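You operate a simulated robot arm through the tools that you are given. There is no shell and no other tool. Be economical: measure what you need, move in short steps, check, and stop when the job is done.

You run a simulated two-armed robot. Do the job below in one go: nothing can be reset, and whatever is moved stays where it is left.

TASK
Carry the cream tray with both arms and set it on the deck of the lift table.

It is judged by the outcome, as a careful person would: the job done as asked, and still so three seconds after it is handed in. It fails if anything else is knocked over, pushed out of place, dropped, spilled or broken.

THE ROBOT
Two 7-joint arms with two-finger parallel grippers on one trunk, on a base that drives. Base frame: it is fixed to the floor where the robot stands at the start and does not move with it; the origin is under the middle of the robot, x ahead of it, y to its left, z up. Readings come in mm, degrees, newtons and seconds.
The left shoulder is at the start at [50, 187, 1035], the right one opposite. With the tool pointing down near the work surface each hand reaches from about 100 to 660 mm from the robot's upright axis, wherever it stands, measured 20 degrees to its own side. Places, roughly: deck of the lift table [-2200, -1900, 600]. Payload 3.43 kg a hand.
The tool frame of a hand sits at the grasp point between the pads (the TCP): z along the fingers, y along the line on which they close. The tips reach 30 mm beyond it. Largest opening 94 mm; finger width 28, thickness 10; the body of the gripper, 50 by 96 mm, starts 55 mm behind the TCP.
Orientation is told as [roll, pitch, yaw] about the base's x, y, z axes, in that order, counted from this pose: with the fingers straight down and closing along the base's y, the tool's x points along the base's -x, its y along +y and its z along -z.

THE INTERFACE
- The arms move only by the tool arm_command. It takes "left_commands", "right_commands" or both (then of equal length, played together; a hand with none holds still); each is one flat list of numbers, 6 for each row, row after row: the shift along the tool's x, y, z in units of 40 mm (1.0 is 40 mm), then the turn, a rotation vector about the tool's x, y, z in units of 5 degrees (1.0 is 5 degrees). In form: [x, y, z, rx, ry, rz, x, y, z, rx, ry, rz, ...]. A call has 1 to 20 rows; each row shifts and turns the commanded pose from where the row before left it, along the tool's axes as they then stand. "left_hand" and "right_hand" are, for a hand that has rows, the closure, from 0 (fully open) to 1 (shut), set as the call begins (left out, the last holds). A call with a number of a shift or a turn outside -1 to 1 is refused whole. A row lasts 0.2 s, in which the tool goes at most 50 mm and 8.6 degrees; a call with a longer step from one row to the next is refused whole, and so is a gripper value outside its range. A pose out of reach is approached as far as the arm can. The call stops where the force on the tool passes 40 N (or 10 N more than at its start, if that is more) or the arm is blocked; 0.2 s more then pass. Each finger travels about 153 mm/s and halts on what it meets, pressing with about 37 N; the grip force reading is that of the motor and also rises with nothing between the fingers. The clock runs only during rows and for 0.2 s after the last one: add rows that do not move to give the fingers time. The reply holds the time, the measured pose of the TCP, the force on the tool along the base axes, the opening and the grip force, in the units named above and with some noise, with the torque about the TCP (base axes, N m) and any sound that the robot's microphone picked up.
- Cameras (640 x 400 px; columns grow to the right, rows downward): "scene" is now at [133.2, 45.1, 1195.1]; the picture's right is [0.50, -0.87, 0.00], its down [-0.50, -0.28, -0.82] and it looks along [0.71, 0.41, -0.57] (base axes); focal length 214 px, centre (320, 200). "left" rides on the left gripper at [76, -14, -102] in its tool frame; the picture's right is [0.18, 0.98, 0.00], its down [-0.75, 0.14, -0.64] and it looks along [-0.63, 0.12, 0.77] (tool axes); focal length 243 px, centre (320, 200). "right" rides on the right gripper at [76, 14, -102] in its tool frame; the picture's right is [-0.18, 0.98, 0.00], its down [-0.75, -0.14, -0.64] and it looks along [-0.63, -0.12, 0.77] (tool axes); focal length 243 px, centre (320, 200).
- capture(camera): a new picture of that camera. No time passes.
- slide_trunk(by): slides the trunk up (or, below 0, down) by that many mm; the arms and the scene camera ride with it, the base frame stays. It gives what a move gives, with no picture.
- steer(legs): drives the robot by 1 to 6 legs, each [ahead, left, turn to the left] in mm, mm and degrees, along the robot's own axes; the way and the turn of a leg run together, so that a leg with both is an arc; at most 1500 mm and 180 degrees a leg. The arms and the cameras ride along, it lands a little off, and it stops where it bumps. It gives what a move gives.
- pan_tilt(pan, tilt): turns the head with the scene camera to pan (to the left, within 80 degrees either way) and tilt (down, from -29 to 69), counted from straight ahead of the robot. It gives what a move gives.
- probe_pixels(camera, pixels): for up to 12 pixels [column, row] of the newest picture of that camera ("zoom" is the newest enlarged one), the place [x, y, z] in the base frame of the surface seen there, good to about 2 mm. No time passes.
- zoom(camera, box): a new picture of the part [left, top, right, bottom] of that camera's present view, enlarged. No time passes.
- close_job(): hands the job in; it is judged then, once.

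Work in short steps. Measure before you move; look again where a grasp or a placing could have gone wrong, and mend it. You have 80 turns and 62 pictures in all, those below and enlarged ones among them. Open the grippers and draw the arms clear of the work before you hand the job in, unless the task says otherwise; then end with one line.

The tools are called after "Request:" by a JSON object that holds its "fn" and its "kwargs". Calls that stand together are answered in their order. arm_command: Moves the arms, as the interface text tells. Its arguments: {"type":"object","properties":{"left_commands":{"type":"array"},"left_hand":{"type":"number"},"right_commands":{"type":"array"},"right_hand":{"type":"number"}},"required":[]} The other tools are called the same way: slide_trunk (by) slides the trunk up or down; steer (legs) drives the base; pan_tilt (pan, tilt) turns the head that bears the scene camera; capture (camera) takes a picture; probe_pixels (camera, pixels) gives the place of the surface under pixels of a picture; zoom (camera, box) takes an enlarged picture of a part of a camera's view; close_job () hands the job in.

At the start:

```text
time: 0.0
left_eef_pos: [280.4, 289.7, 1095.2]
left_tcp_rot: [0.0, 0.0, 0.0]
left_contact_force: [0.3, -0.4, 0.9]
left_ft_torque: [-0.02, -0.04, -0.02]
left_gripper_width: 93.7
left_gripper_force: 0.0
right_eef_pos: [400.4, -44.4, 1026.1]
right_tcp_rot: [0.0, 0.0, 0.0]
right_contact_force: [-0.2, 0.2, -0.7]
right_ft_torque: [-0.03, -0.03, 0.0]
right_gripper_width: 94.0
right_gripper_force: 0.1
trunk travel left (down, up): [-250.0, 182.0]
robot x, y, heading: [-1.3, -0.5, 0.0]
head pan, tilt: [29.7, 35.1]
```

scene: 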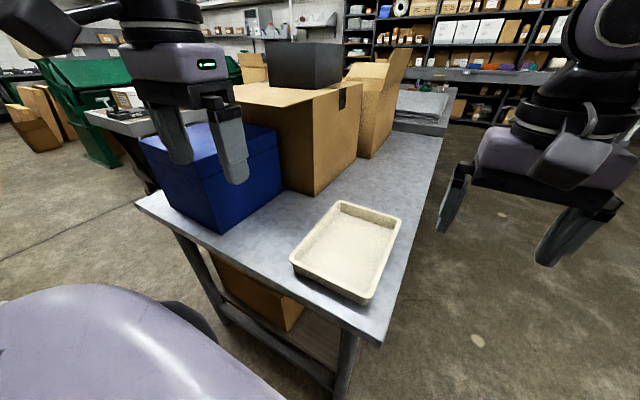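
right: 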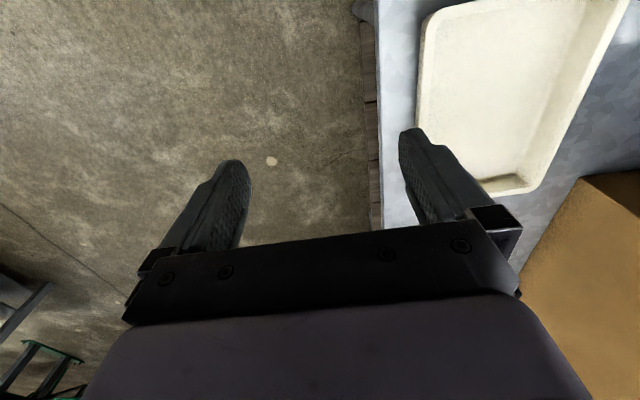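
left: 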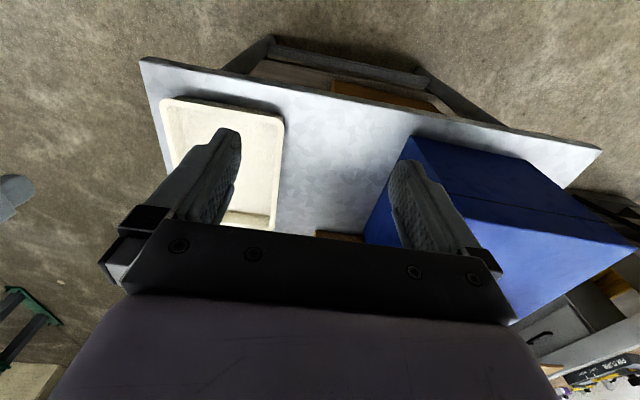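

The cream tray lies on the table near (345,250) in the scene picture; I measure its rim corners, the floor of it, and the table around it.

Request:
{"fn": "zoom", "kwargs": {"camera": "scene", "box": [240, 160, 440, 360]}}

Request:
{"fn": "probe_pixels", "kwargs": {"camera": "scene", "pixels": [[340, 203], [400, 219], [366, 299], [293, 259], [350, 245], [316, 228], [384, 260], [380, 340], [140, 203], [440, 140], [280, 250], [225, 228]]}}

```text
2.00 times, centred on (340, 260) of scene
```

zoom: 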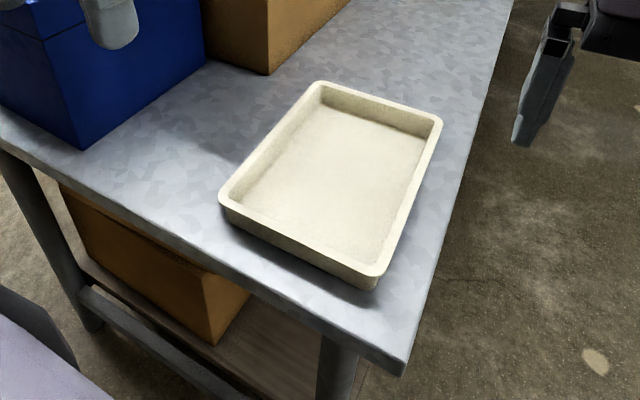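

```text
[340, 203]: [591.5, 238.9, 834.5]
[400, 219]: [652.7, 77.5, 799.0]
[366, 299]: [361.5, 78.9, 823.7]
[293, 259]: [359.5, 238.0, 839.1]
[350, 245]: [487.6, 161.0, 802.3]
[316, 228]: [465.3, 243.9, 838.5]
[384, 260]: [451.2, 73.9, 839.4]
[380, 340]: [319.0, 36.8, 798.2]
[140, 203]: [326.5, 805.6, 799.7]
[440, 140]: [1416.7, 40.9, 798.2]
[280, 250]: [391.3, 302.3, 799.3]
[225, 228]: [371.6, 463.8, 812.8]
```

The tray spans about x 350–600, y 70–245, rim z 840 and it is empty. Now I look toward the lift table, behind and to the right, before planning the drive.

Request:
{"fn": "probe_pixels", "kwargs": {"camera": "zoom", "pixels": [[267, 74], [207, 60], [82, 150], [269, 140], [277, 145], [410, 215], [404, 215], [416, 222], [300, 175], [400, 375], [0, 130]]}}

Request:
{"fn": "pan_tilt", "kwargs": {"pan": -80, "tilt": 15}}

Request:
{"fn": "capture", "kwargs": {"camera": "scene"}}

```text
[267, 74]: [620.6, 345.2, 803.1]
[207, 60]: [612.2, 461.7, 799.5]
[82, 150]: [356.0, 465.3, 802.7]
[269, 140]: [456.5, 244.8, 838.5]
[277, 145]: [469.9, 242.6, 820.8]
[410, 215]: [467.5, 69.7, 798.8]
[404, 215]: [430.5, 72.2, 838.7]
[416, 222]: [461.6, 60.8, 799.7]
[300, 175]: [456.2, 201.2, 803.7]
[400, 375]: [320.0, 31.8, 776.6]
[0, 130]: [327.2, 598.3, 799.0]
```

```text
time: 1.9
left_eef_pos: [280.5, 290.5, 1095.8]
left_tcp_rot: [0.0, 0.0, 0.0]
left_contact_force: [0.4, 0.0, -0.2]
left_ft_torque: [0.03, 0.01, -0.01]
left_gripper_width: 94.0
left_gripper_force: 0.0
right_eef_pos: [399.8, -43.9, 1025.6]
right_tcp_rot: [-0.1, 0.0, 0.0]
right_contact_force: [-0.3, -0.4, 0.9]
right_ft_torque: [-0.01, -0.04, -0.02]
right_gripper_width: 93.9
right_gripper_force: 0.1
trunk travel left (down, up): [-250.0, 182.0]
robot x, y, heading: [0.7, 1.1, -0.0]
head pan, tilt: [-80.0, 15.0]
```

```text
57 pictures are left
```

scene: 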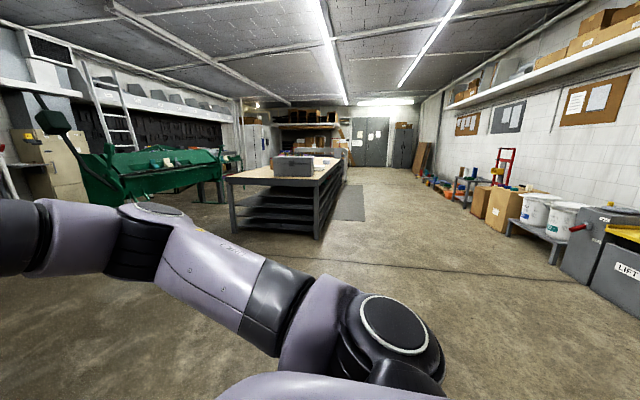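

The "LIFT" stand shows at the right edge (630,270); I will survey it later. Next I bring both hands to hover over the middles of the tray's long walls (x 475, y 243 and y 73), open.

Request:
{"fn": "arm_command", "kwargs": {"left_commands": [-0.696, -0.17, 0.592, 0, 0, 0, -0.696, -0.17, 0.592, 0, 0, 0, -0.696, -0.17, 0.592, 0, 0, 0, -0.696, -0.17, 0.592, 0, 0, 0, -0.696, -0.17, 0.592, 0, 0, 0, -0.696, -0.17, 0.592, 0, 0, 0, -0.696, -0.17, 0.592, 0, 0, 0, 0, 0, 0, 0, 0, 0], "right_commands": [-0.268, 0.418, 0.343, 0, 0, 0, -0.268, 0.418, 0.343, 0, 0, 0, -0.268, 0.418, 0.343, 0, 0, 0, -0.268, 0.418, 0.343, 0, 0, 0, -0.268, 0.418, 0.343, 0, 0, 0, -0.268, 0.418, 0.343, 0, 0, 0, -0.268, 0.418, 0.343, 0, 0, 0, 0, 0, 0, 0, 0, 0], "left_hand": 0, "right_hand": 0}}

Request:
{"fn": "pan_tilt", "kwargs": {"pan": 15, "tilt": 40}}

Request:
{"fn": "capture", "kwargs": {"camera": "scene"}}

Request:
{"fn": "capture", "kwargs": {"camera": "left"}}

Request:
{"fn": "capture", "kwargs": {"camera": "right"}}

```text
time: 3.7
left_eef_pos: [476.2, 241.8, 929.2]
left_tcp_rot: [0.0, 0.0, 0.0]
left_contact_force: [-1.1, 0.5, -0.2]
left_ft_torque: [0.0, -0.04, 0.0]
left_gripper_width: 93.8
left_gripper_force: 0.0
right_eef_pos: [474.5, 74.2, 929.0]
right_tcp_rot: [0.0, 0.0, 0.0]
right_contact_force: [0.2, -0.8, -1.4]
right_ft_torque: [-0.03, 0.03, 0.02]
right_gripper_width: 94.0
right_gripper_force: 0.1
trunk travel left (down, up): [-250.0, 182.0]
robot x, y, heading: [2.5, -0.7, 0.2]
head pan, tilt: [-80.0, 15.0]
```

```text
time: 5.4
left_eef_pos: [474.8, 242.4, 928.9]
left_tcp_rot: [0.1, 0.1, -0.1]
left_contact_force: [-0.7, -1.2, 0.3]
left_ft_torque: [0.0, 0.02, 0.01]
left_gripper_width: 94.1
left_gripper_force: 0.0
right_eef_pos: [475.6, 74.6, 929.6]
right_tcp_rot: [0.0, -0.1, 0.0]
right_contact_force: [-0.1, 0.6, 0.3]
right_ft_torque: [-0.01, -0.02, 0.02]
right_gripper_width: 94.0
right_gripper_force: 0.0
trunk travel left (down, up): [-250.0, 182.0]
robot x, y, heading: [-3.1, -0.0, -0.1]
head pan, tilt: [15.0, 40.0]
```

```text
56 pictures are left
```

scene: 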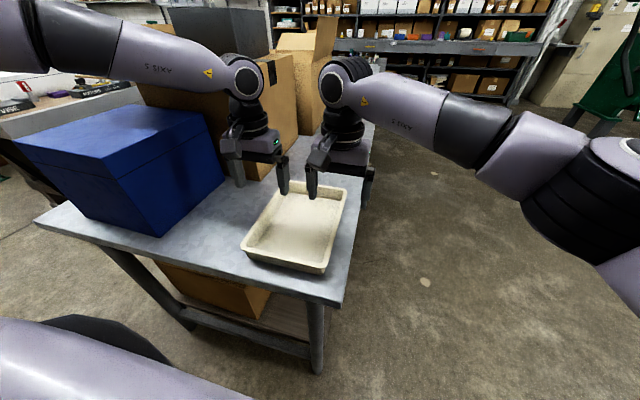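

```text
55 pictures are left
```

left: 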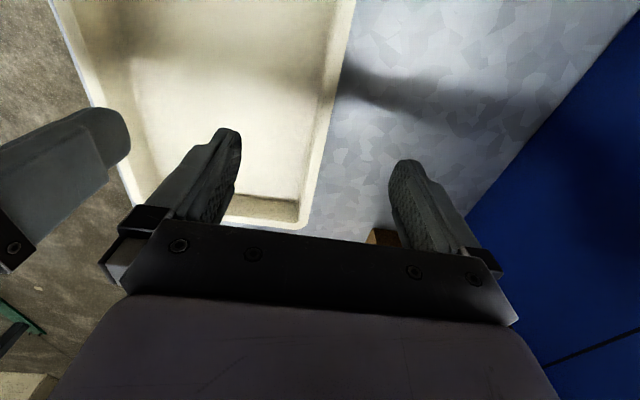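

```text
54 pictures are left
```

right: 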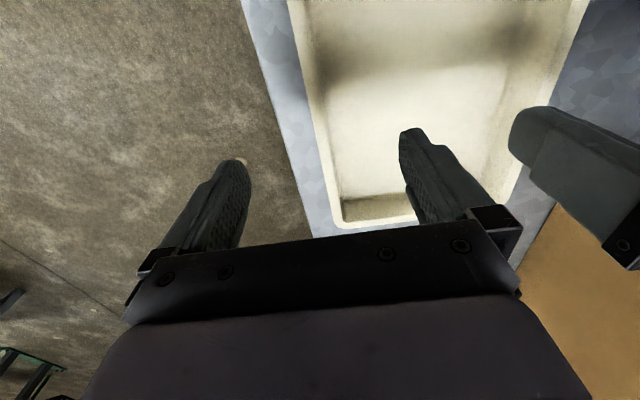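

Both hands straddle the long walls as the wrist pictures show (wall between the fingers in each). I lower both about 90 mm to TCP z≈838, tips then at ~808, just above the tray's floor.

Request:
{"fn": "arm_command", "kwargs": {"left_commands": [0, 0, 0.55, 0, 0, 0, 0, 0, 0.55, 0, 0, 0, 0, 0, 0.55, 0, 0, 0, 0, 0, 0.4, 0, 0, 0, 0, 0, 0.22, 0, 0, 0, 0, 0, 0, 0, 0, 0], "right_commands": [0, 0, 0.55, 0, 0, 0, 0, 0, 0.55, 0, 0, 0, 0, 0, 0.55, 0, 0, 0, 0, 0, 0.4, 0, 0, 0, 0, 0, 0.22, 0, 0, 0, 0, 0, 0, 0, 0, 0]}}

Request:
{"fn": "capture", "kwargs": {"camera": "scene"}}

```text
time: 6.8
left_eef_pos: [476.2, 242.1, 839.8]
left_tcp_rot: [-0.1, 0.0, 0.0]
left_contact_force: [-0.5, 0.3, -0.1]
left_ft_torque: [-0.04, 0.0, 0.01]
left_gripper_width: 93.8
left_gripper_force: 0.0
right_eef_pos: [474.9, 72.9, 840.1]
right_tcp_rot: [0.0, 0.0, -0.1]
right_contact_force: [0.0, -0.2, 0.6]
right_ft_torque: [0.0, -0.01, 0.0]
right_gripper_width: 94.0
right_gripper_force: 0.0
trunk travel left (down, up): [-250.0, 182.0]
robot x, y, heading: [0.0, 0.8, -0.1]
head pan, tilt: [15.0, 40.0]
```

```text
53 pictures are left
```

scene: 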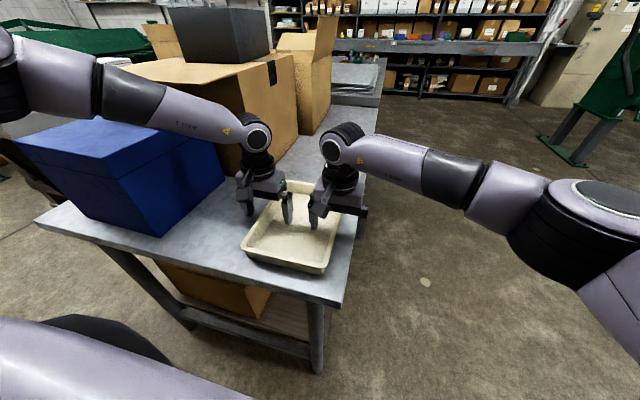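

Hands are in place with no contact. I close both grippers and give the fingers time.

Request:
{"fn": "arm_command", "kwargs": {"left_commands": [0, 0, 0.05, 0, 0, 0, 0, 0, 0, 0, 0, 0, 0, 0, 0, 0, 0, 0, 0, 0, 0, 0, 0, 0, 0, 0, 0, 0, 0, 0], "right_commands": [0, 0, 0.05, 0, 0, 0, 0, 0, 0, 0, 0, 0, 0, 0, 0, 0, 0, 0, 0, 0, 0, 0, 0, 0, 0, 0, 0, 0, 0, 0], "left_hand": 1, "right_hand": 1}}

```text
time: 8.0
left_eef_pos: [474.2, 241.0, 837.9]
left_tcp_rot: [-0.1, 0.0, -0.2]
left_contact_force: [-2.3, -25.5, -0.2]
left_ft_torque: [0.03, 0.01, -0.05]
left_gripper_width: 8.2
left_gripper_force: 36.9
right_eef_pos: [472.8, 74.9, 837.3]
right_tcp_rot: [0.2, 0.0, 0.2]
right_contact_force: [1.7, 24.7, -0.4]
right_ft_torque: [-0.01, 0.04, -0.23]
right_gripper_width: 8.2
right_gripper_force: 36.9
trunk travel left (down, up): [-250.0, 182.0]
robot x, y, heading: [-3.4, 3.2, -0.1]
head pan, tilt: [15.0, 40.0]
```

Both grip the 8.2 mm walls, but the hands pull apart with ~25 N; I relax each inward by 1.5 mm and then read the force.

Request:
{"fn": "arm_command", "kwargs": {"left_commands": [0, -0.037, 0, 0, 0, 0, 0, 0, 0, 0, 0, 0], "right_commands": [0, 0.037, 0, 0, 0, 0, 0, 0, 0, 0, 0, 0]}}

```text
time: 8.6
left_eef_pos: [476.0, 240.7, 837.0]
left_tcp_rot: [0.1, -0.1, 0.0]
left_contact_force: [-0.2, -18.9, 0.2]
left_ft_torque: [-0.03, 0.3, -0.04]
left_gripper_width: 7.9
left_gripper_force: 36.2
right_eef_pos: [476.2, 74.5, 836.8]
right_tcp_rot: [0.0, -0.1, 0.0]
right_contact_force: [-1.8, 19.4, 2.7]
right_ft_torque: [0.01, 0.3, -0.06]
right_gripper_width: 8.2
right_gripper_force: 37.3
trunk travel left (down, up): [-250.0, 182.0]
robot x, y, heading: [1.8, 1.2, -0.2]
head pan, tilt: [15.0, 40.0]
```

The pull fell by 6 N; I shift each inward another 4 mm.

Request:
{"fn": "arm_command", "kwargs": {"left_commands": [0, -0.1, 0, 0, 0, 0, 0, 0, 0, 0, 0, 0], "right_commands": [0, 0.1, 0, 0, 0, 0, 0, 0, 0, 0, 0, 0]}}

```text
time: 9.2
left_eef_pos: [474.9, 239.8, 837.4]
left_tcp_rot: [0.5, -0.1, 0.3]
left_contact_force: [4.2, 16.1, 3.3]
left_ft_torque: [0.0, 0.45, 0.01]
left_gripper_width: 8.0
left_gripper_force: 36.8
right_eef_pos: [476.0, 74.7, 837.4]
right_tcp_rot: [-0.5, 0.0, -0.2]
right_contact_force: [-7.5, -14.0, 9.3]
right_ft_torque: [0.07, 0.27, 0.4]
right_gripper_width: 8.2
right_gripper_force: 36.8
trunk travel left (down, up): [-250.0, 182.0]
robot x, y, heading: [-0.3, -0.8, 0.2]
head pan, tilt: [15.0, 40.0]
```

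Now it presses inward by ~15 N; I back off 1.7 mm each for near neutral, then lift 20 mm together as a trial.

Request:
{"fn": "arm_command", "kwargs": {"left_commands": [0, 0.043, 0, 0, 0, 0, 0, 0, 0, 0, 0, 0, 0, 0, -0.1, 0, 0, 0, 0, 0, -0.2, 0, 0, 0, 0, 0, -0.2, 0, 0, 0, 0, 0, 0, 0, 0, 0], "right_commands": [0, -0.043, 0, 0, 0, 0, 0, 0, 0, 0, 0, 0, 0, 0, -0.1, 0, 0, 0, 0, 0, -0.2, 0, 0, 0, 0, 0, -0.2, 0, 0, 0, 0, 0, 0, 0, 0, 0]}}

Request:
{"fn": "capture", "kwargs": {"camera": "scene"}}

```text
time: 10.6
left_eef_pos: [476.3, 240.8, 856.3]
left_tcp_rot: [0.3, 0.1, 0.0]
left_contact_force: [0.5, 26.5, -2.0]
left_ft_torque: [-0.01, -0.12, 0.02]
left_gripper_width: 8.3
left_gripper_force: 37.1
right_eef_pos: [474.8, 74.3, 857.3]
right_tcp_rot: [-0.4, 0.1, -0.1]
right_contact_force: [-0.6, -27.2, -2.1]
right_ft_torque: [0.01, 0.1, 0.11]
right_gripper_width: 8.1
right_gripper_force: 36.5
trunk travel left (down, up): [-250.0, 182.0]
robot x, y, heading: [0.1, -2.5, -0.1]
head pan, tilt: [15.0, 40.0]
```

```text
52 pictures are left
```

scene: 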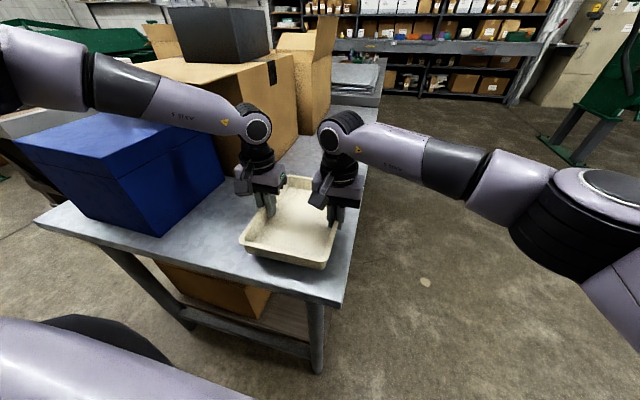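

The tray is off the table (load ~2 N a hand, light), but the squeeze is 27 N; I open the hands' spacing 2 mm each and hold to see it settle.

Request:
{"fn": "arm_command", "kwargs": {"left_commands": [0, 0.05, 0, 0, 0, 0, 0, 0, 0, 0, 0, 0, 0, 0, 0, 0, 0, 0], "right_commands": [0, -0.05, 0, 0, 0, 0, 0, 0, 0, 0, 0, 0, 0, 0, 0, 0, 0, 0]}}

```text
time: 11.4
left_eef_pos: [475.5, 240.3, 856.7]
left_tcp_rot: [0.0, 0.0, -0.1]
left_contact_force: [0.1, 12.7, -1.3]
left_ft_torque: [-0.02, 0.14, 0.01]
left_gripper_width: 8.0
left_gripper_force: 37.1
right_eef_pos: [475.0, 74.3, 857.2]
right_tcp_rot: [0.0, 0.0, 0.0]
right_contact_force: [0.0, -13.3, -0.8]
right_ft_torque: [0.01, -0.13, -0.05]
right_gripper_width: 8.2
right_gripper_force: 36.4
trunk travel left (down, up): [-250.0, 182.0]
robot x, y, heading: [-0.3, -2.1, 0.1]
head pan, tilt: [15.0, 40.0]
```

Squeeze is down to 13 N; another 1 mm outward each and raise 60 mm.

Request:
{"fn": "arm_command", "kwargs": {"left_commands": [0, 0.025, 0, 0, 0, 0, 0, 0, -0.3, 0, 0, 0, 0, 0, -0.3, 0, 0, 0, 0, 0, -0.3, 0, 0, 0, 0, 0, -0.3, 0, 0, 0, 0, 0, -0.3, 0, 0, 0, 0, 0, 0, 0, 0, 0, 0, 0, 0, 0, 0, 0], "right_commands": [0, -0.025, 0, 0, 0, 0, 0, 0, -0.3, 0, 0, 0, 0, 0, -0.3, 0, 0, 0, 0, 0, -0.3, 0, 0, 0, 0, 0, -0.3, 0, 0, 0, 0, 0, -0.3, 0, 0, 0, 0, 0, 0, 0, 0, 0, 0, 0, 0, 0, 0, 0]}}

Request:
{"fn": "pan_tilt", "kwargs": {"pan": -80, "tilt": 35}}

Request:
{"fn": "capture", "kwargs": {"camera": "scene"}}

Request:
{"fn": "pan_tilt", "kwargs": {"pan": 80, "tilt": 30}}

Request:
{"fn": "capture", "kwargs": {"camera": "scene"}}

```text
time: 13.2
left_eef_pos: [474.9, 240.3, 916.5]
left_tcp_rot: [-0.1, -0.1, -0.1]
left_contact_force: [-0.4, -15.6, -1.0]
left_ft_torque: [0.01, 0.04, 0.03]
left_gripper_width: 8.2
left_gripper_force: 37.1
right_eef_pos: [474.6, 73.7, 917.1]
right_tcp_rot: [0.1, 0.0, 0.1]
right_contact_force: [0.5, 15.5, -1.2]
right_ft_torque: [-0.01, 0.01, -0.09]
right_gripper_width: 8.2
right_gripper_force: 36.8
trunk travel left (down, up): [-250.0, 182.0]
robot x, y, heading: [2.6, 1.1, -0.2]
head pan, tilt: [15.0, 40.0]
```

```text
time: 14.9
left_eef_pos: [475.1, 240.6, 917.0]
left_tcp_rot: [-0.2, -0.1, 0.1]
left_contact_force: [0.7, -24.1, -1.8]
left_ft_torque: [-0.01, -0.11, 0.12]
left_gripper_width: 8.2
left_gripper_force: 37.4
right_eef_pos: [474.5, 74.3, 916.8]
right_tcp_rot: [0.2, 0.0, 0.1]
right_contact_force: [-1.1, 22.8, -1.3]
right_ft_torque: [-0.03, 0.11, -0.02]
right_gripper_width: 7.7
right_gripper_force: 37.2
trunk travel left (down, up): [-250.0, 182.0]
robot x, y, heading: [3.5, 0.9, 0.3]
head pan, tilt: [-80.0, 35.0]
```

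```text
51 pictures are left
```

scene: 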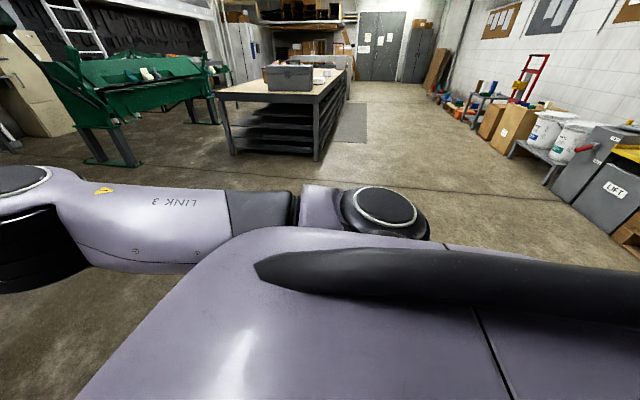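

```text
time: 17.4
left_eef_pos: [474.6, 240.6, 917.1]
left_tcp_rot: [-0.2, -0.1, 0.0]
left_contact_force: [0.9, -22.7, -1.5]
left_ft_torque: [0.0, 0.02, 0.11]
left_gripper_width: 8.0
left_gripper_force: 36.6
right_eef_pos: [475.5, 74.1, 917.3]
right_tcp_rot: [0.3, 0.0, 0.1]
right_contact_force: [-0.8, 23.9, -0.8]
right_ft_torque: [0.0, 0.0, 0.03]
right_gripper_width: 8.1
right_gripper_force: 37.2
trunk travel left (down, up): [-250.0, 182.0]
robot x, y, heading: [-0.7, -0.7, -0.0]
head pan, tilt: [80.0, 30.0]
```

```text
50 pictures are left
```

scene: 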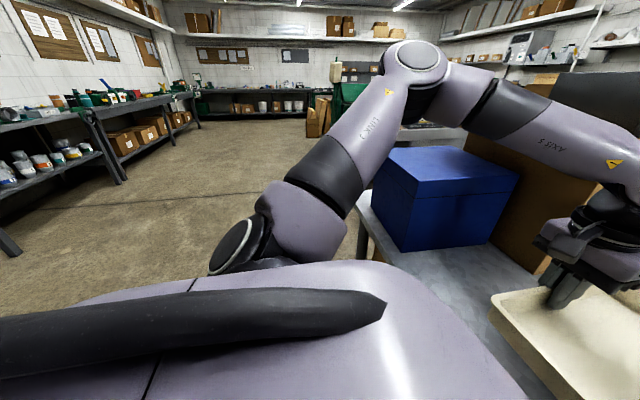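

Hands pull apart ~23 N; I ease inward 1.4 mm each. I also probe the surroundings behind-left to know how much room there is for backing out.

Request:
{"fn": "probe_pixels", "kwargs": {"camera": "scene", "pixels": [[15, 255], [60, 200], [20, 150], [120, 180], [50, 50], [80, 270], [360, 240]]}}

Request:
{"fn": "arm_command", "kwargs": {"left_commands": [0, -0.035, 0, 0, 0, 0, 0, 0, 0, 0, 0, 0, 0, 0, 0, 0, 0, 0, 0, 0, 0, 0, 0, 0, 0, 0, 0, 0, 0, 0], "right_commands": [0, 0.035, 0, 0, 0, 0, 0, 0, 0, 0, 0, 0, 0, 0, 0, 0, 0, 0, 0, 0, 0, 0, 0, 0, 0, 0, 0, 0, 0, 0]}}

Request:
{"fn": "pan_tilt", "kwargs": {"pan": -80, "tilt": 35}}

Request:
{"fn": "zoom", "kwargs": {"camera": "scene", "box": [480, 80, 640, 280]}}

Request:
{"fn": "probe_pixels", "kwargs": {"camera": "scene", "pixels": [[545, 183], [575, 205], [605, 235], [610, 160], [625, 225], [632, 130], [545, 50], [600, 75]]}}

```text
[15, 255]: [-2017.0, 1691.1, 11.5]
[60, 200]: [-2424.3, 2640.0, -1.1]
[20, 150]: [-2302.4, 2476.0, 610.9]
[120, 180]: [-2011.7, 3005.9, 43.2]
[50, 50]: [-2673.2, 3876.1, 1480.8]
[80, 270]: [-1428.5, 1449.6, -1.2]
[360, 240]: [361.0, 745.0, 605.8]
```

```text
time: 18.6
left_eef_pos: [474.2, 239.5, 916.5]
left_tcp_rot: [0.0, 0.0, 0.0]
left_contact_force: [3.2, -12.7, 0.0]
left_ft_torque: [-0.03, -0.01, 0.18]
left_gripper_width: 8.0
left_gripper_force: 37.0
right_eef_pos: [476.0, 74.5, 916.4]
right_tcp_rot: [-0.1, 0.0, -0.1]
right_contact_force: [-1.8, 13.2, -1.2]
right_ft_torque: [-0.02, 0.03, 0.2]
right_gripper_width: 8.1
right_gripper_force: 37.4
trunk travel left (down, up): [-250.0, 182.0]
robot x, y, heading: [2.6, -2.1, -0.0]
head pan, tilt: [80.0, 30.0]
```

```text
time: 21.0
left_eef_pos: [474.9, 240.1, 917.4]
left_tcp_rot: [0.0, 0.0, 0.0]
left_contact_force: [1.9, -4.1, -0.8]
left_ft_torque: [0.01, 0.0, 0.2]
left_gripper_width: 8.1
left_gripper_force: 36.9
right_eef_pos: [475.6, 74.5, 918.5]
right_tcp_rot: [0.0, 0.0, 0.0]
right_contact_force: [-2.6, 5.4, -0.9]
right_ft_torque: [-0.01, 0.02, 0.22]
right_gripper_width: 8.2
right_gripper_force: 36.7
trunk travel left (down, up): [-250.0, 182.0]
robot x, y, heading: [-2.1, -2.0, -0.1]
head pan, tilt: [-80.0, 35.0]
```

```text
2.00 times, centred on (560, 180) of scene
```

zoom: 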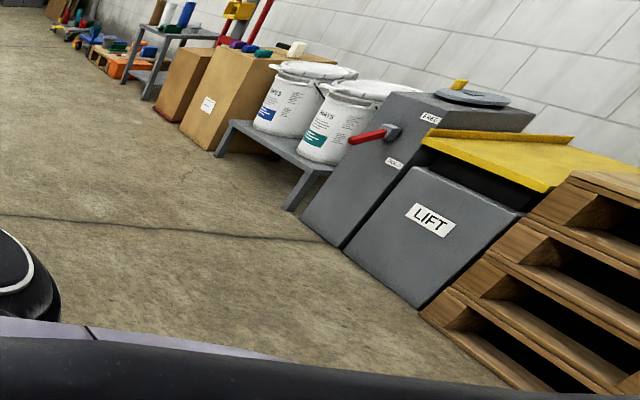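

```text
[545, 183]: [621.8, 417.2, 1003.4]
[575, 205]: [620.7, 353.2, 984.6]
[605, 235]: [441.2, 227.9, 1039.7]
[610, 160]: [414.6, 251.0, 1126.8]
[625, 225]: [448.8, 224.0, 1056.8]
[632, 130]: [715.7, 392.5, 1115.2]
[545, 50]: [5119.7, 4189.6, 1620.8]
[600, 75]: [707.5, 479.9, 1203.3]
```

The yellow deck of the "LIFT" stands between a grey cabinet with a red lever and a pallet stack. I probe it through the zoomed picture.

Request:
{"fn": "probe_pixels", "kwargs": {"camera": "zoom", "pixels": [[425, 145], [545, 190], [572, 140], [620, 165], [500, 155], [420, 308], [345, 250], [625, 390], [350, 140], [285, 208], [580, 180], [440, 100]]}}

```text
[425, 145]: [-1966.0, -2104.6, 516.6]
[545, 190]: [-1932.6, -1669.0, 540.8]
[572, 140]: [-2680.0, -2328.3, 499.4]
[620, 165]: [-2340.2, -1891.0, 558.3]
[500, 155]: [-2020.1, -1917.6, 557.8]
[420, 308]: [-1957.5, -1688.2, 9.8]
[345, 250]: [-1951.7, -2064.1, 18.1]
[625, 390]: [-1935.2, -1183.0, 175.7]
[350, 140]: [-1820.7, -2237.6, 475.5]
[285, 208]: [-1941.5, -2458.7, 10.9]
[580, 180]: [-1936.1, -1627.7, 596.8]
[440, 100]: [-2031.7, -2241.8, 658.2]
```

Deck: front edge x≈-1940, y≈-2100…-1670, z≈558. I back straight out 600 mm and turn right 90°, then look again.

Request:
{"fn": "steer", "kwargs": {"legs": [[-600, 0, 0], [0, 0, -90]]}}

Request:
{"fn": "pan_tilt", "kwargs": {"pan": -50, "tilt": 30}}

Request:
{"fn": "capture", "kwargs": {"camera": "scene"}}

```text
time: 28.2
left_eef_pos: [-346.0, -469.0, 916.9]
left_tcp_rot: [0.0, 0.0, -88.4]
left_contact_force: [2.2, -1.5, -1.7]
left_ft_torque: [0.05, 0.04, 0.19]
left_gripper_width: 7.8
left_gripper_force: 37.3
right_eef_pos: [-511.3, -474.4, 917.7]
right_tcp_rot: [0.0, 0.0, -88.5]
right_contact_force: [-3.5, 1.4, -1.6]
right_ft_torque: [-0.03, 0.01, 0.18]
right_gripper_width: 8.3
right_gripper_force: 37.1
trunk travel left (down, up): [-250.0, 182.0]
robot x, y, heading: [-603.0, 0.5, -88.4]
head pan, tilt: [-80.0, 35.0]
```

```text
time: 29.1
left_eef_pos: [-345.6, -468.0, 916.3]
left_tcp_rot: [0.0, 0.0, -88.4]
left_contact_force: [0.1, -1.2, -0.3]
left_ft_torque: [0.08, -0.02, 0.07]
left_gripper_width: 8.1
left_gripper_force: 37.5
right_eef_pos: [-511.2, -473.7, 917.8]
right_tcp_rot: [-0.2, 0.0, -88.4]
right_contact_force: [0.3, 1.3, -1.3]
right_ft_torque: [-0.02, 0.0, 0.1]
right_gripper_width: 8.0
right_gripper_force: 36.5
trunk travel left (down, up): [-250.0, 182.0]
robot x, y, heading: [-597.5, 1.0, -88.5]
head pan, tilt: [-50.0, 30.0]
```

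```text
48 pictures are left
```

scene: 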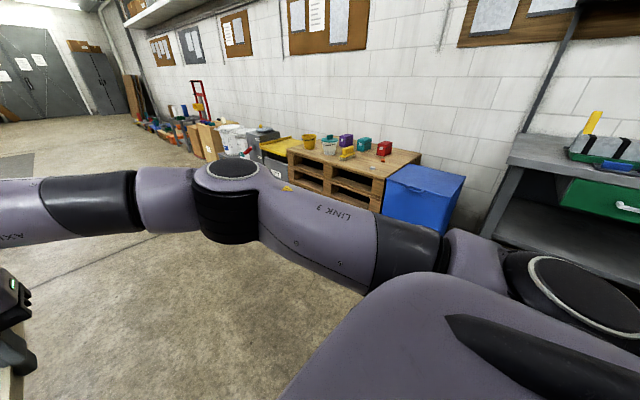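

Pallet stack carries small pots on it (rows 135–170) to the near side of the lift, so I must keep the right arm above those. I drive to stand in front of the lift at about x -600, y -1720, facing it.

Request:
{"fn": "steer", "kwargs": {"legs": [[1400, 0, 0], [310, 0, 0], [0, 0, -91.5]]}}

Request:
{"fn": "pan_tilt", "kwargs": {"pan": 0, "tilt": 25}}

Request:
{"fn": "capture", "kwargs": {"camera": "scene"}}

```text
time: 41.6
left_eef_pos: [-999.6, -1957.7, 916.9]
left_tcp_rot: [0.0, 0.0, -178.3]
left_contact_force: [-1.8, -0.8, -0.9]
left_ft_torque: [-0.03, -0.07, 0.1]
left_gripper_width: 8.3
left_gripper_force: 37.2
right_eef_pos: [-1005.0, -1793.0, 917.3]
right_tcp_rot: [0.0, 0.1, -178.2]
right_contact_force: [1.2, -0.4, -0.4]
right_ft_torque: [0.0, 0.05, 0.16]
right_gripper_width: 8.5
right_gripper_force: 37.0
trunk travel left (down, up): [-250.0, 182.0]
robot x, y, heading: [-533.3, -1704.6, -178.3]
head pan, tilt: [-50.0, 30.0]
```

```text
time: 42.8
left_eef_pos: [-1000.2, -1958.3, 916.4]
left_tcp_rot: [0.1, 0.0, -178.3]
left_contact_force: [-1.4, -1.0, -0.6]
left_ft_torque: [0.04, -0.03, 0.09]
left_gripper_width: 8.3
left_gripper_force: 36.8
right_eef_pos: [-1005.6, -1793.0, 917.3]
right_tcp_rot: [-0.1, 0.0, -178.2]
right_contact_force: [0.5, 0.3, -1.2]
right_ft_torque: [0.0, 0.02, 0.1]
right_gripper_width: 8.2
right_gripper_force: 37.3
trunk travel left (down, up): [-250.0, 182.0]
robot x, y, heading: [-531.7, -1704.2, -178.4]
head pan, tilt: [0.0, 25.0]
```

```text
47 pictures are left
```

scene: 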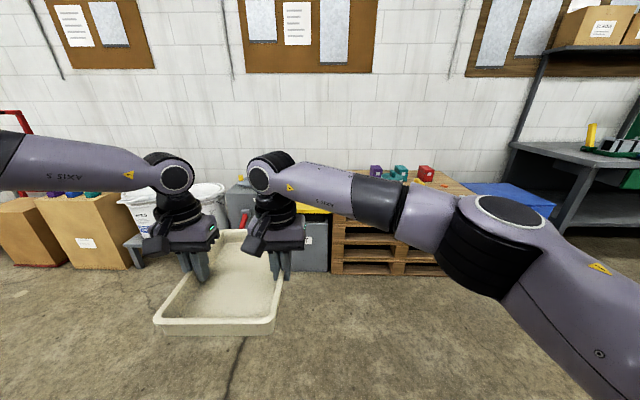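

The tray hangs level, centre y≈-1876, well lined up with the deck; the right arm hides the deck at (310,210). I drive 450 mm closer, squaring the heading, and look down on it.

Request:
{"fn": "steer", "kwargs": {"legs": [[450, 0, -1.6]]}}

Request:
{"fn": "pan_tilt", "kwargs": {"pan": 0, "tilt": 30}}

Request:
{"fn": "capture", "kwargs": {"camera": "scene"}}

Request:
{"fn": "capture", "kwargs": {"camera": "left"}}

Request:
{"fn": "capture", "kwargs": {"camera": "right"}}

```text
time: 45.5
left_eef_pos: [-1449.2, -1954.6, 915.5]
left_tcp_rot: [0.2, 0.0, -179.7]
left_contact_force: [-1.6, 0.6, -1.8]
left_ft_torque: [0.02, -0.04, 0.14]
left_gripper_width: 7.9
left_gripper_force: 37.0
right_eef_pos: [-1450.4, -1787.7, 918.5]
right_tcp_rot: [-0.2, 0.0, -179.7]
right_contact_force: [1.4, -0.4, -1.6]
right_ft_torque: [0.04, -0.05, 0.13]
right_gripper_width: 8.2
right_gripper_force: 37.0
trunk travel left (down, up): [-250.0, 182.0]
robot x, y, heading: [-979.7, -1713.5, -179.8]
head pan, tilt: [0.0, 25.0]
```

```text
time: 46.1
left_eef_pos: [-1449.4, -1954.6, 916.0]
left_tcp_rot: [0.1, 0.1, -179.7]
left_contact_force: [-1.5, 1.1, -0.8]
left_ft_torque: [0.02, -0.04, 0.07]
left_gripper_width: 7.9
left_gripper_force: 37.2
right_eef_pos: [-1450.6, -1788.3, 916.6]
right_tcp_rot: [-0.1, 0.0, -179.7]
right_contact_force: [1.0, 0.3, -0.9]
right_ft_torque: [-0.03, 0.08, 0.07]
right_gripper_width: 8.0
right_gripper_force: 37.0
trunk travel left (down, up): [-250.0, 182.0]
robot x, y, heading: [-974.5, -1710.3, -180.0]
head pan, tilt: [0.0, 30.0]
```

```text
46 pictures are left
```

scene: 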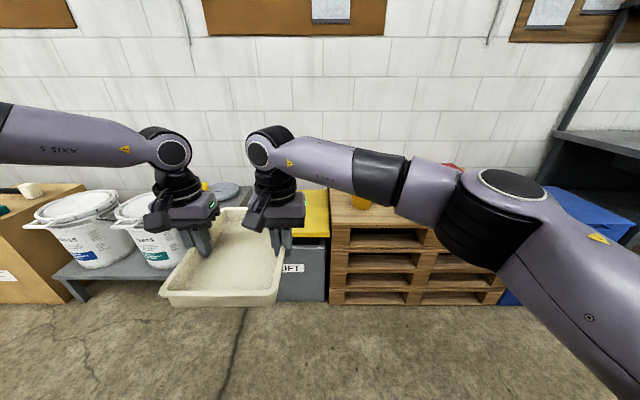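

```text
45 pictures are left
```

left: 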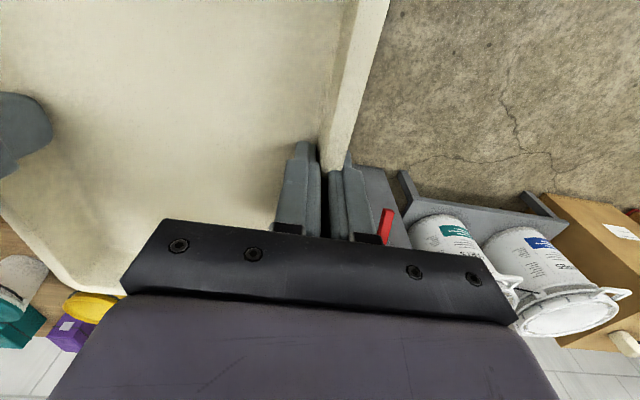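

```text
44 pictures are left
```

right: 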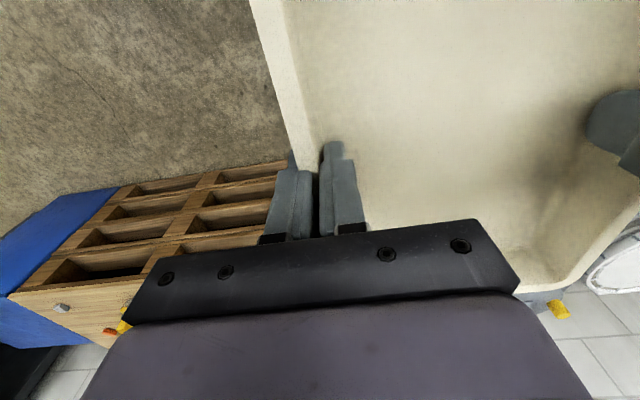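

The deck's visible strip is at (300–328,190–235), the pallet beside it at (340,210). I zoom and measure deck, pallet top, pots and cabinet heights.

Request:
{"fn": "zoom", "kwargs": {"camera": "scene", "box": [140, 140, 380, 310]}}

Request:
{"fn": "probe_pixels", "kwargs": {"camera": "scene", "pixels": [[313, 205], [313, 225], [327, 236], [327, 200], [300, 250], [325, 300], [345, 222], [335, 195], [360, 200], [230, 190], [204, 187], [450, 165]]}}

```text
2.35 times, centred on (260, 225) of scene
```

zoom: 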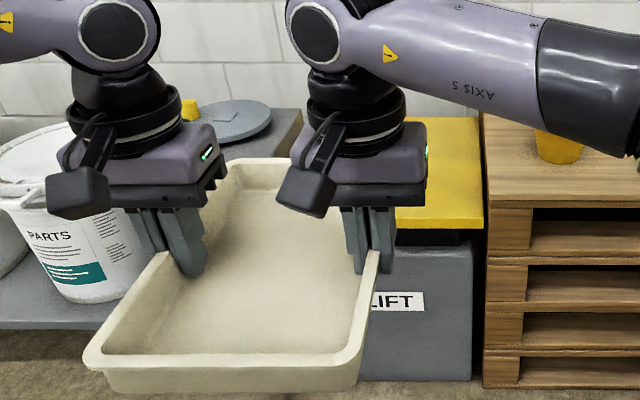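

```text
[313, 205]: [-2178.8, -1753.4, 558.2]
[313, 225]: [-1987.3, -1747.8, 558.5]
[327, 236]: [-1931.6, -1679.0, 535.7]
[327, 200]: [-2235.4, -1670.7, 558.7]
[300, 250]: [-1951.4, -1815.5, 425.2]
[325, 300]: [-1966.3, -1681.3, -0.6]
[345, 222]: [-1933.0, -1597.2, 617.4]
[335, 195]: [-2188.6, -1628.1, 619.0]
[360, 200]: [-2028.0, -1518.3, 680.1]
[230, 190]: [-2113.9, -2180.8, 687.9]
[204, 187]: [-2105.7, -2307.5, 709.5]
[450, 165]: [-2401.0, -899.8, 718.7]
```

Deck top z≈558.5, pallet top 619 with a pot to ~700 near (-2028,-1518); cabinet top ~688 at y<-2130. I check how high the right forearm and elbow hang at present.

Request:
{"fn": "probe_pixels", "kwargs": {"camera": "scene", "pixels": [[258, 155], [310, 185], [350, 205], [375, 223], [400, 210], [440, 225], [470, 262], [520, 230], [362, 187], [105, 165], [20, 185], [180, 165]]}}

```text
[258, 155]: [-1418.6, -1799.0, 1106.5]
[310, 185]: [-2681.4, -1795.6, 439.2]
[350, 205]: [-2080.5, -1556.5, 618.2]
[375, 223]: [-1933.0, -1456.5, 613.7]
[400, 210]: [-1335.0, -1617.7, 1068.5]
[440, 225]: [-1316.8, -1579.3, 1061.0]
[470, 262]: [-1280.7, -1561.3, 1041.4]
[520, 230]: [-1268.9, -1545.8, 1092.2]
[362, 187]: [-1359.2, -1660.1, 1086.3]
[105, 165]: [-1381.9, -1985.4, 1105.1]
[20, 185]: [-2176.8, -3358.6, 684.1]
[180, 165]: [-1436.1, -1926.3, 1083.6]
```

At present the forearm underside is ~1040, so there is room even after lowering 250 mm (pots ~700). I drive ahead 600 mm with a 12 mm shift left, the tray still high, which leaves ~355 mm from robot axis to deck edge.

Request:
{"fn": "steer", "kwargs": {"legs": [[400, 8, 0], [200, 4, 0]]}}

Request:
{"fn": "pan_tilt", "kwargs": {"pan": -10, "tilt": 50}}

Request:
{"fn": "capture", "kwargs": {"camera": "scene"}}

Request:
{"fn": "capture", "kwargs": {"camera": "right"}}

Request:
{"fn": "capture", "kwargs": {"camera": "left"}}

```text
time: 49.8
left_eef_pos: [-2047.8, -1972.9, 915.1]
left_tcp_rot: [-0.1, -0.1, -179.5]
left_contact_force: [-1.1, 1.5, -2.1]
left_ft_torque: [-0.05, 0.02, 0.09]
left_gripper_width: 8.1
left_gripper_force: 37.4
right_eef_pos: [-2050.8, -1806.1, 917.9]
right_tcp_rot: [-0.1, 0.0, -179.5]
right_contact_force: [0.7, -0.1, -1.6]
right_ft_torque: [0.0, 0.0, 0.08]
right_gripper_width: 8.0
right_gripper_force: 36.6
trunk travel left (down, up): [-250.0, 182.0]
robot x, y, heading: [-1575.5, -1729.8, -179.4]
head pan, tilt: [0.0, 30.0]
```

```text
time: 50.7
left_eef_pos: [-2047.9, -1972.2, 917.4]
left_tcp_rot: [0.0, 0.0, -179.5]
left_contact_force: [-0.6, 0.1, -0.6]
left_ft_torque: [0.01, -0.07, 0.1]
left_gripper_width: 8.3
left_gripper_force: 36.5
right_eef_pos: [-2049.7, -1806.5, 917.0]
right_tcp_rot: [-0.1, 0.0, -179.5]
right_contact_force: [-0.3, -0.4, -0.9]
right_ft_torque: [0.03, 0.04, 0.09]
right_gripper_width: 8.1
right_gripper_force: 36.8
trunk travel left (down, up): [-250.0, 182.0]
robot x, y, heading: [-1580.3, -1725.9, -179.4]
head pan, tilt: [-10.0, 50.0]
```

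```text
42 pictures are left
```

scene: 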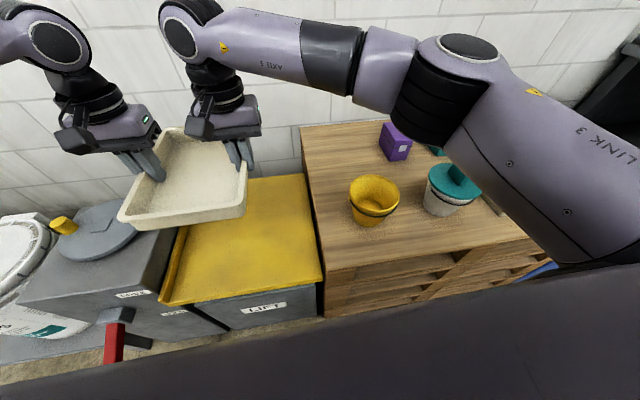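

```text
41 pictures are left
```

right: 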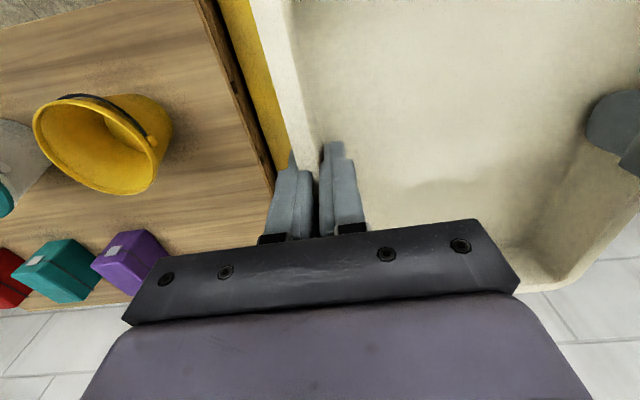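

```text
40 pictures are left
```

left: 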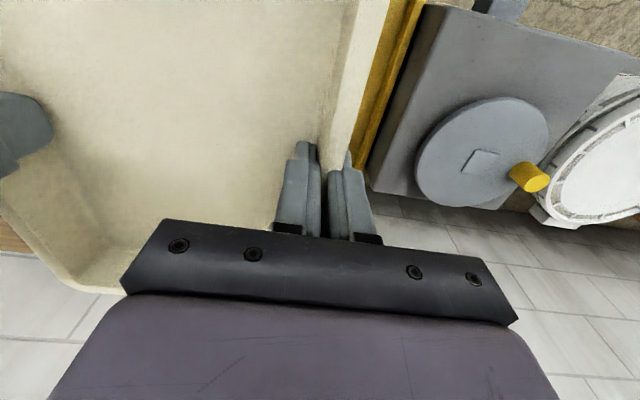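

Now the deck is well visible; a raised yellow lip runs along its left edge near (180,270). I measure deck edges, lip, cabinet edge, pot tops and the elbow.

Request:
{"fn": "probe_pixels", "kwargs": {"camera": "scene", "pixels": [[160, 297], [185, 298], [175, 260], [320, 275], [302, 185], [250, 230], [170, 240], [382, 180], [355, 190], [452, 170], [430, 135], [115, 320]]}}

Request:
{"fn": "zoom", "kwargs": {"camera": "scene", "box": [80, 160, 340, 340]}}

```text
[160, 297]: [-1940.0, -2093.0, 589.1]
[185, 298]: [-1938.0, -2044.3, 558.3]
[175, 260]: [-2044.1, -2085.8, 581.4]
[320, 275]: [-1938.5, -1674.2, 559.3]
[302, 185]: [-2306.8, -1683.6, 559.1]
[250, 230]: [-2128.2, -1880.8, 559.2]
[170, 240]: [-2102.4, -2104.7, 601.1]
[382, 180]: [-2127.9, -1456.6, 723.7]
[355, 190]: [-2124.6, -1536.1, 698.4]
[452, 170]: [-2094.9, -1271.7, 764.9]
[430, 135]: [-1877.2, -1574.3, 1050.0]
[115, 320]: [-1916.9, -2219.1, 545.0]
```

```text
2.22 times, centred on (210, 250) of scene
```

zoom: 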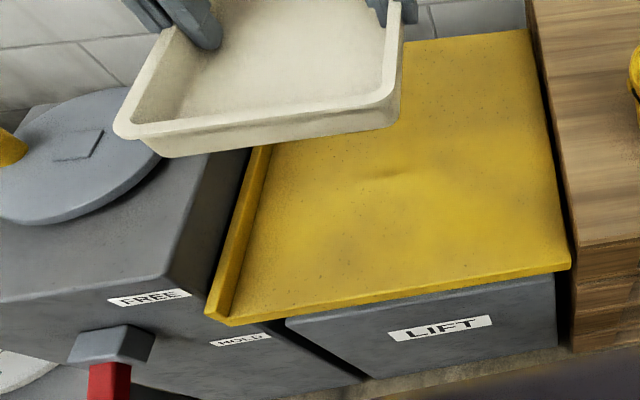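

Next to the deck are labels "FREE" and "HOLD" by a red lever at (110,345), which may govern whether the deck holds a load. I look at it closely.

Request:
{"fn": "pan_tilt", "kwargs": {"pan": 35, "tilt": 55}}

Request:
{"fn": "capture", "kwargs": {"camera": "scene"}}

```text
time: 51.8
left_eef_pos: [-2047.9, -1972.0, 916.3]
left_tcp_rot: [-0.1, -0.1, -179.4]
left_contact_force: [-1.2, 0.3, -0.6]
left_ft_torque: [0.0, 0.07, 0.09]
left_gripper_width: 8.2
left_gripper_force: 37.3
right_eef_pos: [-2050.1, -1806.2, 918.1]
right_tcp_rot: [-0.1, -0.1, -179.5]
right_contact_force: [1.4, 0.2, -1.3]
right_ft_torque: [-0.03, -0.08, 0.07]
right_gripper_width: 8.1
right_gripper_force: 37.5
trunk travel left (down, up): [-250.0, 182.0]
robot x, y, heading: [-1575.1, -1732.7, -179.3]
head pan, tilt: [35.0, 55.0]
```

```text
38 pictures are left
```

scene: 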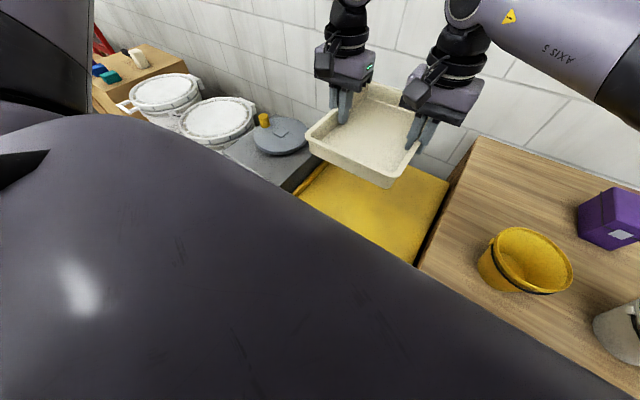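

The shoulder hides it here; I return the pan to about -5 and zoom on the lever.

Request:
{"fn": "pan_tilt", "kwargs": {"pan": -5, "tilt": 50}}

Request:
{"fn": "zoom", "kwargs": {"camera": "scene", "box": [60, 240, 240, 360]}}

```text
time: 52.9
left_eef_pos: [-2048.4, -1971.7, 916.3]
left_tcp_rot: [0.0, -0.1, -179.4]
left_contact_force: [-0.7, 1.4, -1.7]
left_ft_torque: [0.03, 0.04, 0.08]
left_gripper_width: 8.3
left_gripper_force: 37.5
right_eef_pos: [-2049.5, -1806.8, 918.0]
right_tcp_rot: [-0.1, 0.1, -179.6]
right_contact_force: [1.2, 0.8, -1.3]
right_ft_torque: [0.0, 0.0, 0.06]
right_gripper_width: 7.8
right_gripper_force: 36.9
trunk travel left (down, up): [-250.0, 182.0]
robot x, y, heading: [-1575.6, -1728.9, -179.6]
head pan, tilt: [-5.0, 50.0]
```

```text
3.33 times, centred on (150, 300) of scene
```

zoom: 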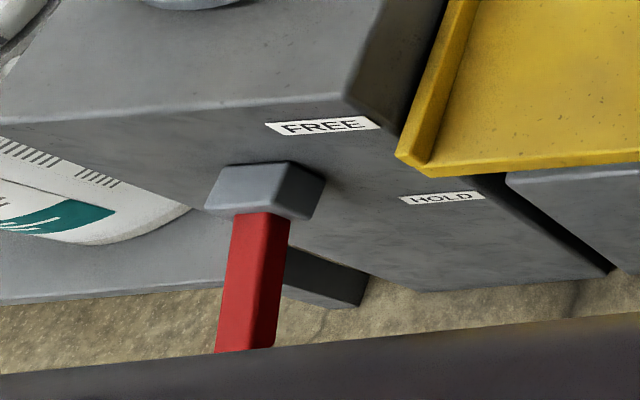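

I probe label, hub, and handle positions to learn which way the lever stands.

Request:
{"fn": "probe_pixels", "kwargs": {"camera": "zoom", "pixels": [[320, 127], [280, 130], [370, 124], [440, 199], [405, 202], [478, 197], [265, 175], [260, 205], [255, 225], [240, 340], [285, 260], [340, 280]]}}

```text
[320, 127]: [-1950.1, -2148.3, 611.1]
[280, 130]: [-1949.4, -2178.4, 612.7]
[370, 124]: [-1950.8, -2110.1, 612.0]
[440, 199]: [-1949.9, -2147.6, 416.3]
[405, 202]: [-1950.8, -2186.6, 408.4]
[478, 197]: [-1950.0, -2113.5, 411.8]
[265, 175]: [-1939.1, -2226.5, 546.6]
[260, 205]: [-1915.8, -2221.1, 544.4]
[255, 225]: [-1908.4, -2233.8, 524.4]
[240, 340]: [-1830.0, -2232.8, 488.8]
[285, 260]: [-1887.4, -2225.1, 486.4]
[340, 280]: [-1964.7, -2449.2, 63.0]
```

The lever's handle slopes down (~24°) from hub z≈520 toward the HOLD label (z 412), FREE being above at 612, so it seems to be at HOLD; I'll verify by pressing gently once the tray is on the deck. I extend both arms 60 mm forward, still high, then lower the trunk 150.

Request:
{"fn": "arm_command", "kwargs": {"left_commands": [-0.3, 0, 0, 0, 0, 0, -0.3, 0, 0, 0, 0, 0, -0.3, 0, 0, 0, 0, 0, -0.3, 0, 0, 0, 0, 0, -0.3, 0, 0, 0, 0, 0, 0, 0, 0, 0, 0, 0, 0, 0, 0, 0, 0, 0], "right_commands": [-0.3, 0, 0, 0, 0, 0, -0.3, 0, 0, 0, 0, 0, -0.3, 0, 0, 0, 0, 0, -0.3, 0, 0, 0, 0, 0, -0.3, 0, 0, 0, 0, 0, 0, 0, 0, 0, 0, 0, 0, 0, 0, 0, 0, 0]}}

Request:
{"fn": "slide_trunk", "kwargs": {"by": -150}}

Request:
{"fn": "capture", "kwargs": {"camera": "scene"}}

```text
time: 54.0
left_eef_pos: [-2102.8, -1960.5, 920.4]
left_tcp_rot: [-1.4, -0.7, 179.7]
left_contact_force: [-10.7, 7.6, -1.2]
left_ft_torque: [0.01, -0.61, 0.83]
left_gripper_width: 9.4
left_gripper_force: 36.6
left hand out of reach, approached as far as the arm can: row 5
right_eef_pos: [-2112.4, -1794.8, 919.1]
right_tcp_rot: [2.2, 0.5, 179.5]
right_contact_force: [10.5, -8.2, -1.0]
right_ft_torque: [-0.06, 0.66, 0.83]
right_gripper_width: 9.1
right_gripper_force: 37.5
right hand out of reach, approached as far as the arm can: row 5
trunk travel left (down, up): [-250.0, 182.0]
robot x, y, heading: [-1576.8, -1730.3, -179.7]
head pan, tilt: [-5.0, 50.0]
stopped in row 5 (left hand): the force on the tool passed its limit (the readings are from after the stop); the commanded pose is now the measured one
```

```text
time: 55.8
left_eef_pos: [-2101.7, -1960.1, 769.9]
left_tcp_rot: [-1.5, -0.7, 179.7]
left_contact_force: [-11.4, 18.4, -0.7]
left_ft_torque: [-0.03, -0.03, 0.83]
left_gripper_width: 9.2
left_gripper_force: 36.7
right_eef_pos: [-2111.9, -1795.1, 770.5]
right_tcp_rot: [2.2, 0.6, 179.3]
right_contact_force: [11.6, -18.7, -0.6]
right_ft_torque: [0.08, -0.01, 0.91]
right_gripper_width: 9.1
right_gripper_force: 36.9
trunk travel left (down, up): [-100.0, 332.0]
robot x, y, heading: [-1576.4, -1728.5, -179.5]
head pan, tilt: [-5.0, 50.0]
```

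```text
36 pictures are left
```

scene: 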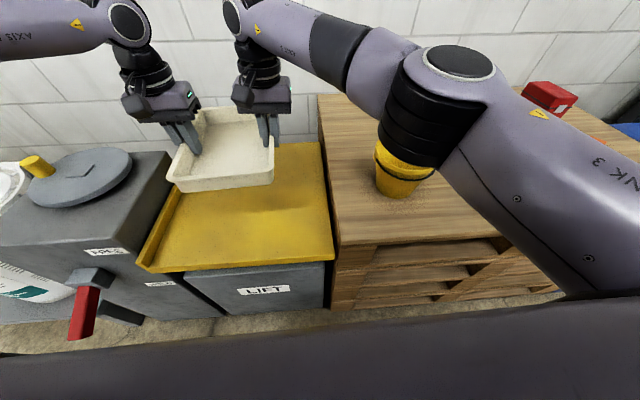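

The last 10 mm of extension was out of reach and left the hands slightly skewed (rolls -1.4°/2.2°, left 10 mm behind). I pull back: left 12 mm, right 22 mm to square them, and ease each outward slightly against the 18 N squeeze.

Request:
{"fn": "arm_command", "kwargs": {"left_commands": [0.1, 0.01, 0, 0.1, 0, 0, 0.1, 0.01, 0, 0, 0, 0, 0.1, 0, 0, 0, 0, 0, 0, 0, 0, 0, 0, 0], "right_commands": [0.19, -0.01, 0, -0.1, 0, 0, 0.19, -0.01, 0, 0, 0, 0, 0.17, 0, 0, 0, 0, 0, 0, 0, 0, 0, 0, 0]}}

```text
time: 56.8
left_eef_pos: [-2089.9, -1962.7, 768.7]
left_tcp_rot: [-1.9, -0.5, 179.6]
left_contact_force: [-4.3, 8.8, -1.1]
left_ft_torque: [-0.04, 0.13, 0.31]
left_gripper_width: 8.1
left_gripper_force: 36.7
right_eef_pos: [-2090.7, -1796.6, 769.1]
right_tcp_rot: [2.3, 0.3, 179.5]
right_contact_force: [4.8, -8.5, -1.7]
right_ft_torque: [0.09, -0.13, 0.42]
right_gripper_width: 8.3
right_gripper_force: 37.0
trunk travel left (down, up): [-100.0, 332.0]
robot x, y, heading: [-1574.4, -1725.7, -179.2]
head pan, tilt: [-5.0, 50.0]
```

Squared and force down to 9 N. The roll trial showed the sign, so I rotate left -1.9°, right +2.3° about tool x to bring both upright.

Request:
{"fn": "arm_command", "kwargs": {"left_commands": [0, 0, 0, -0.13, 0, 0, 0, 0, 0, -0.13, 0, 0, 0, 0, 0, -0.12, 0, 0, 0, 0, 0, 0, 0, 0, 0, 0, 0, 0, 0, 0], "right_commands": [0, 0, 0, 0.15, 0, 0, 0, 0, 0, 0.15, 0, 0, 0, 0, 0, 0.16, 0, 0, 0, 0, 0, 0, 0, 0, 0, 0, 0, 0, 0, 0]}}

```text
time: 58.0
left_eef_pos: [-2089.6, -1961.9, 768.6]
left_tcp_rot: [0.0, -0.5, 179.5]
left_contact_force: [-2.9, 12.2, -1.2]
left_ft_torque: [0.02, -0.56, 0.13]
left_gripper_width: 8.1
left_gripper_force: 37.0
right_eef_pos: [-2088.6, -1797.1, 770.2]
right_tcp_rot: [0.1, 0.4, 179.5]
right_contact_force: [2.1, -10.8, -2.0]
right_ft_torque: [0.0, 0.55, 0.23]
right_gripper_width: 8.2
right_gripper_force: 37.4
trunk travel left (down, up): [-100.0, 332.0]
robot x, y, heading: [-1574.0, -1725.0, -179.2]
head pan, tilt: [-5.0, 50.0]
```

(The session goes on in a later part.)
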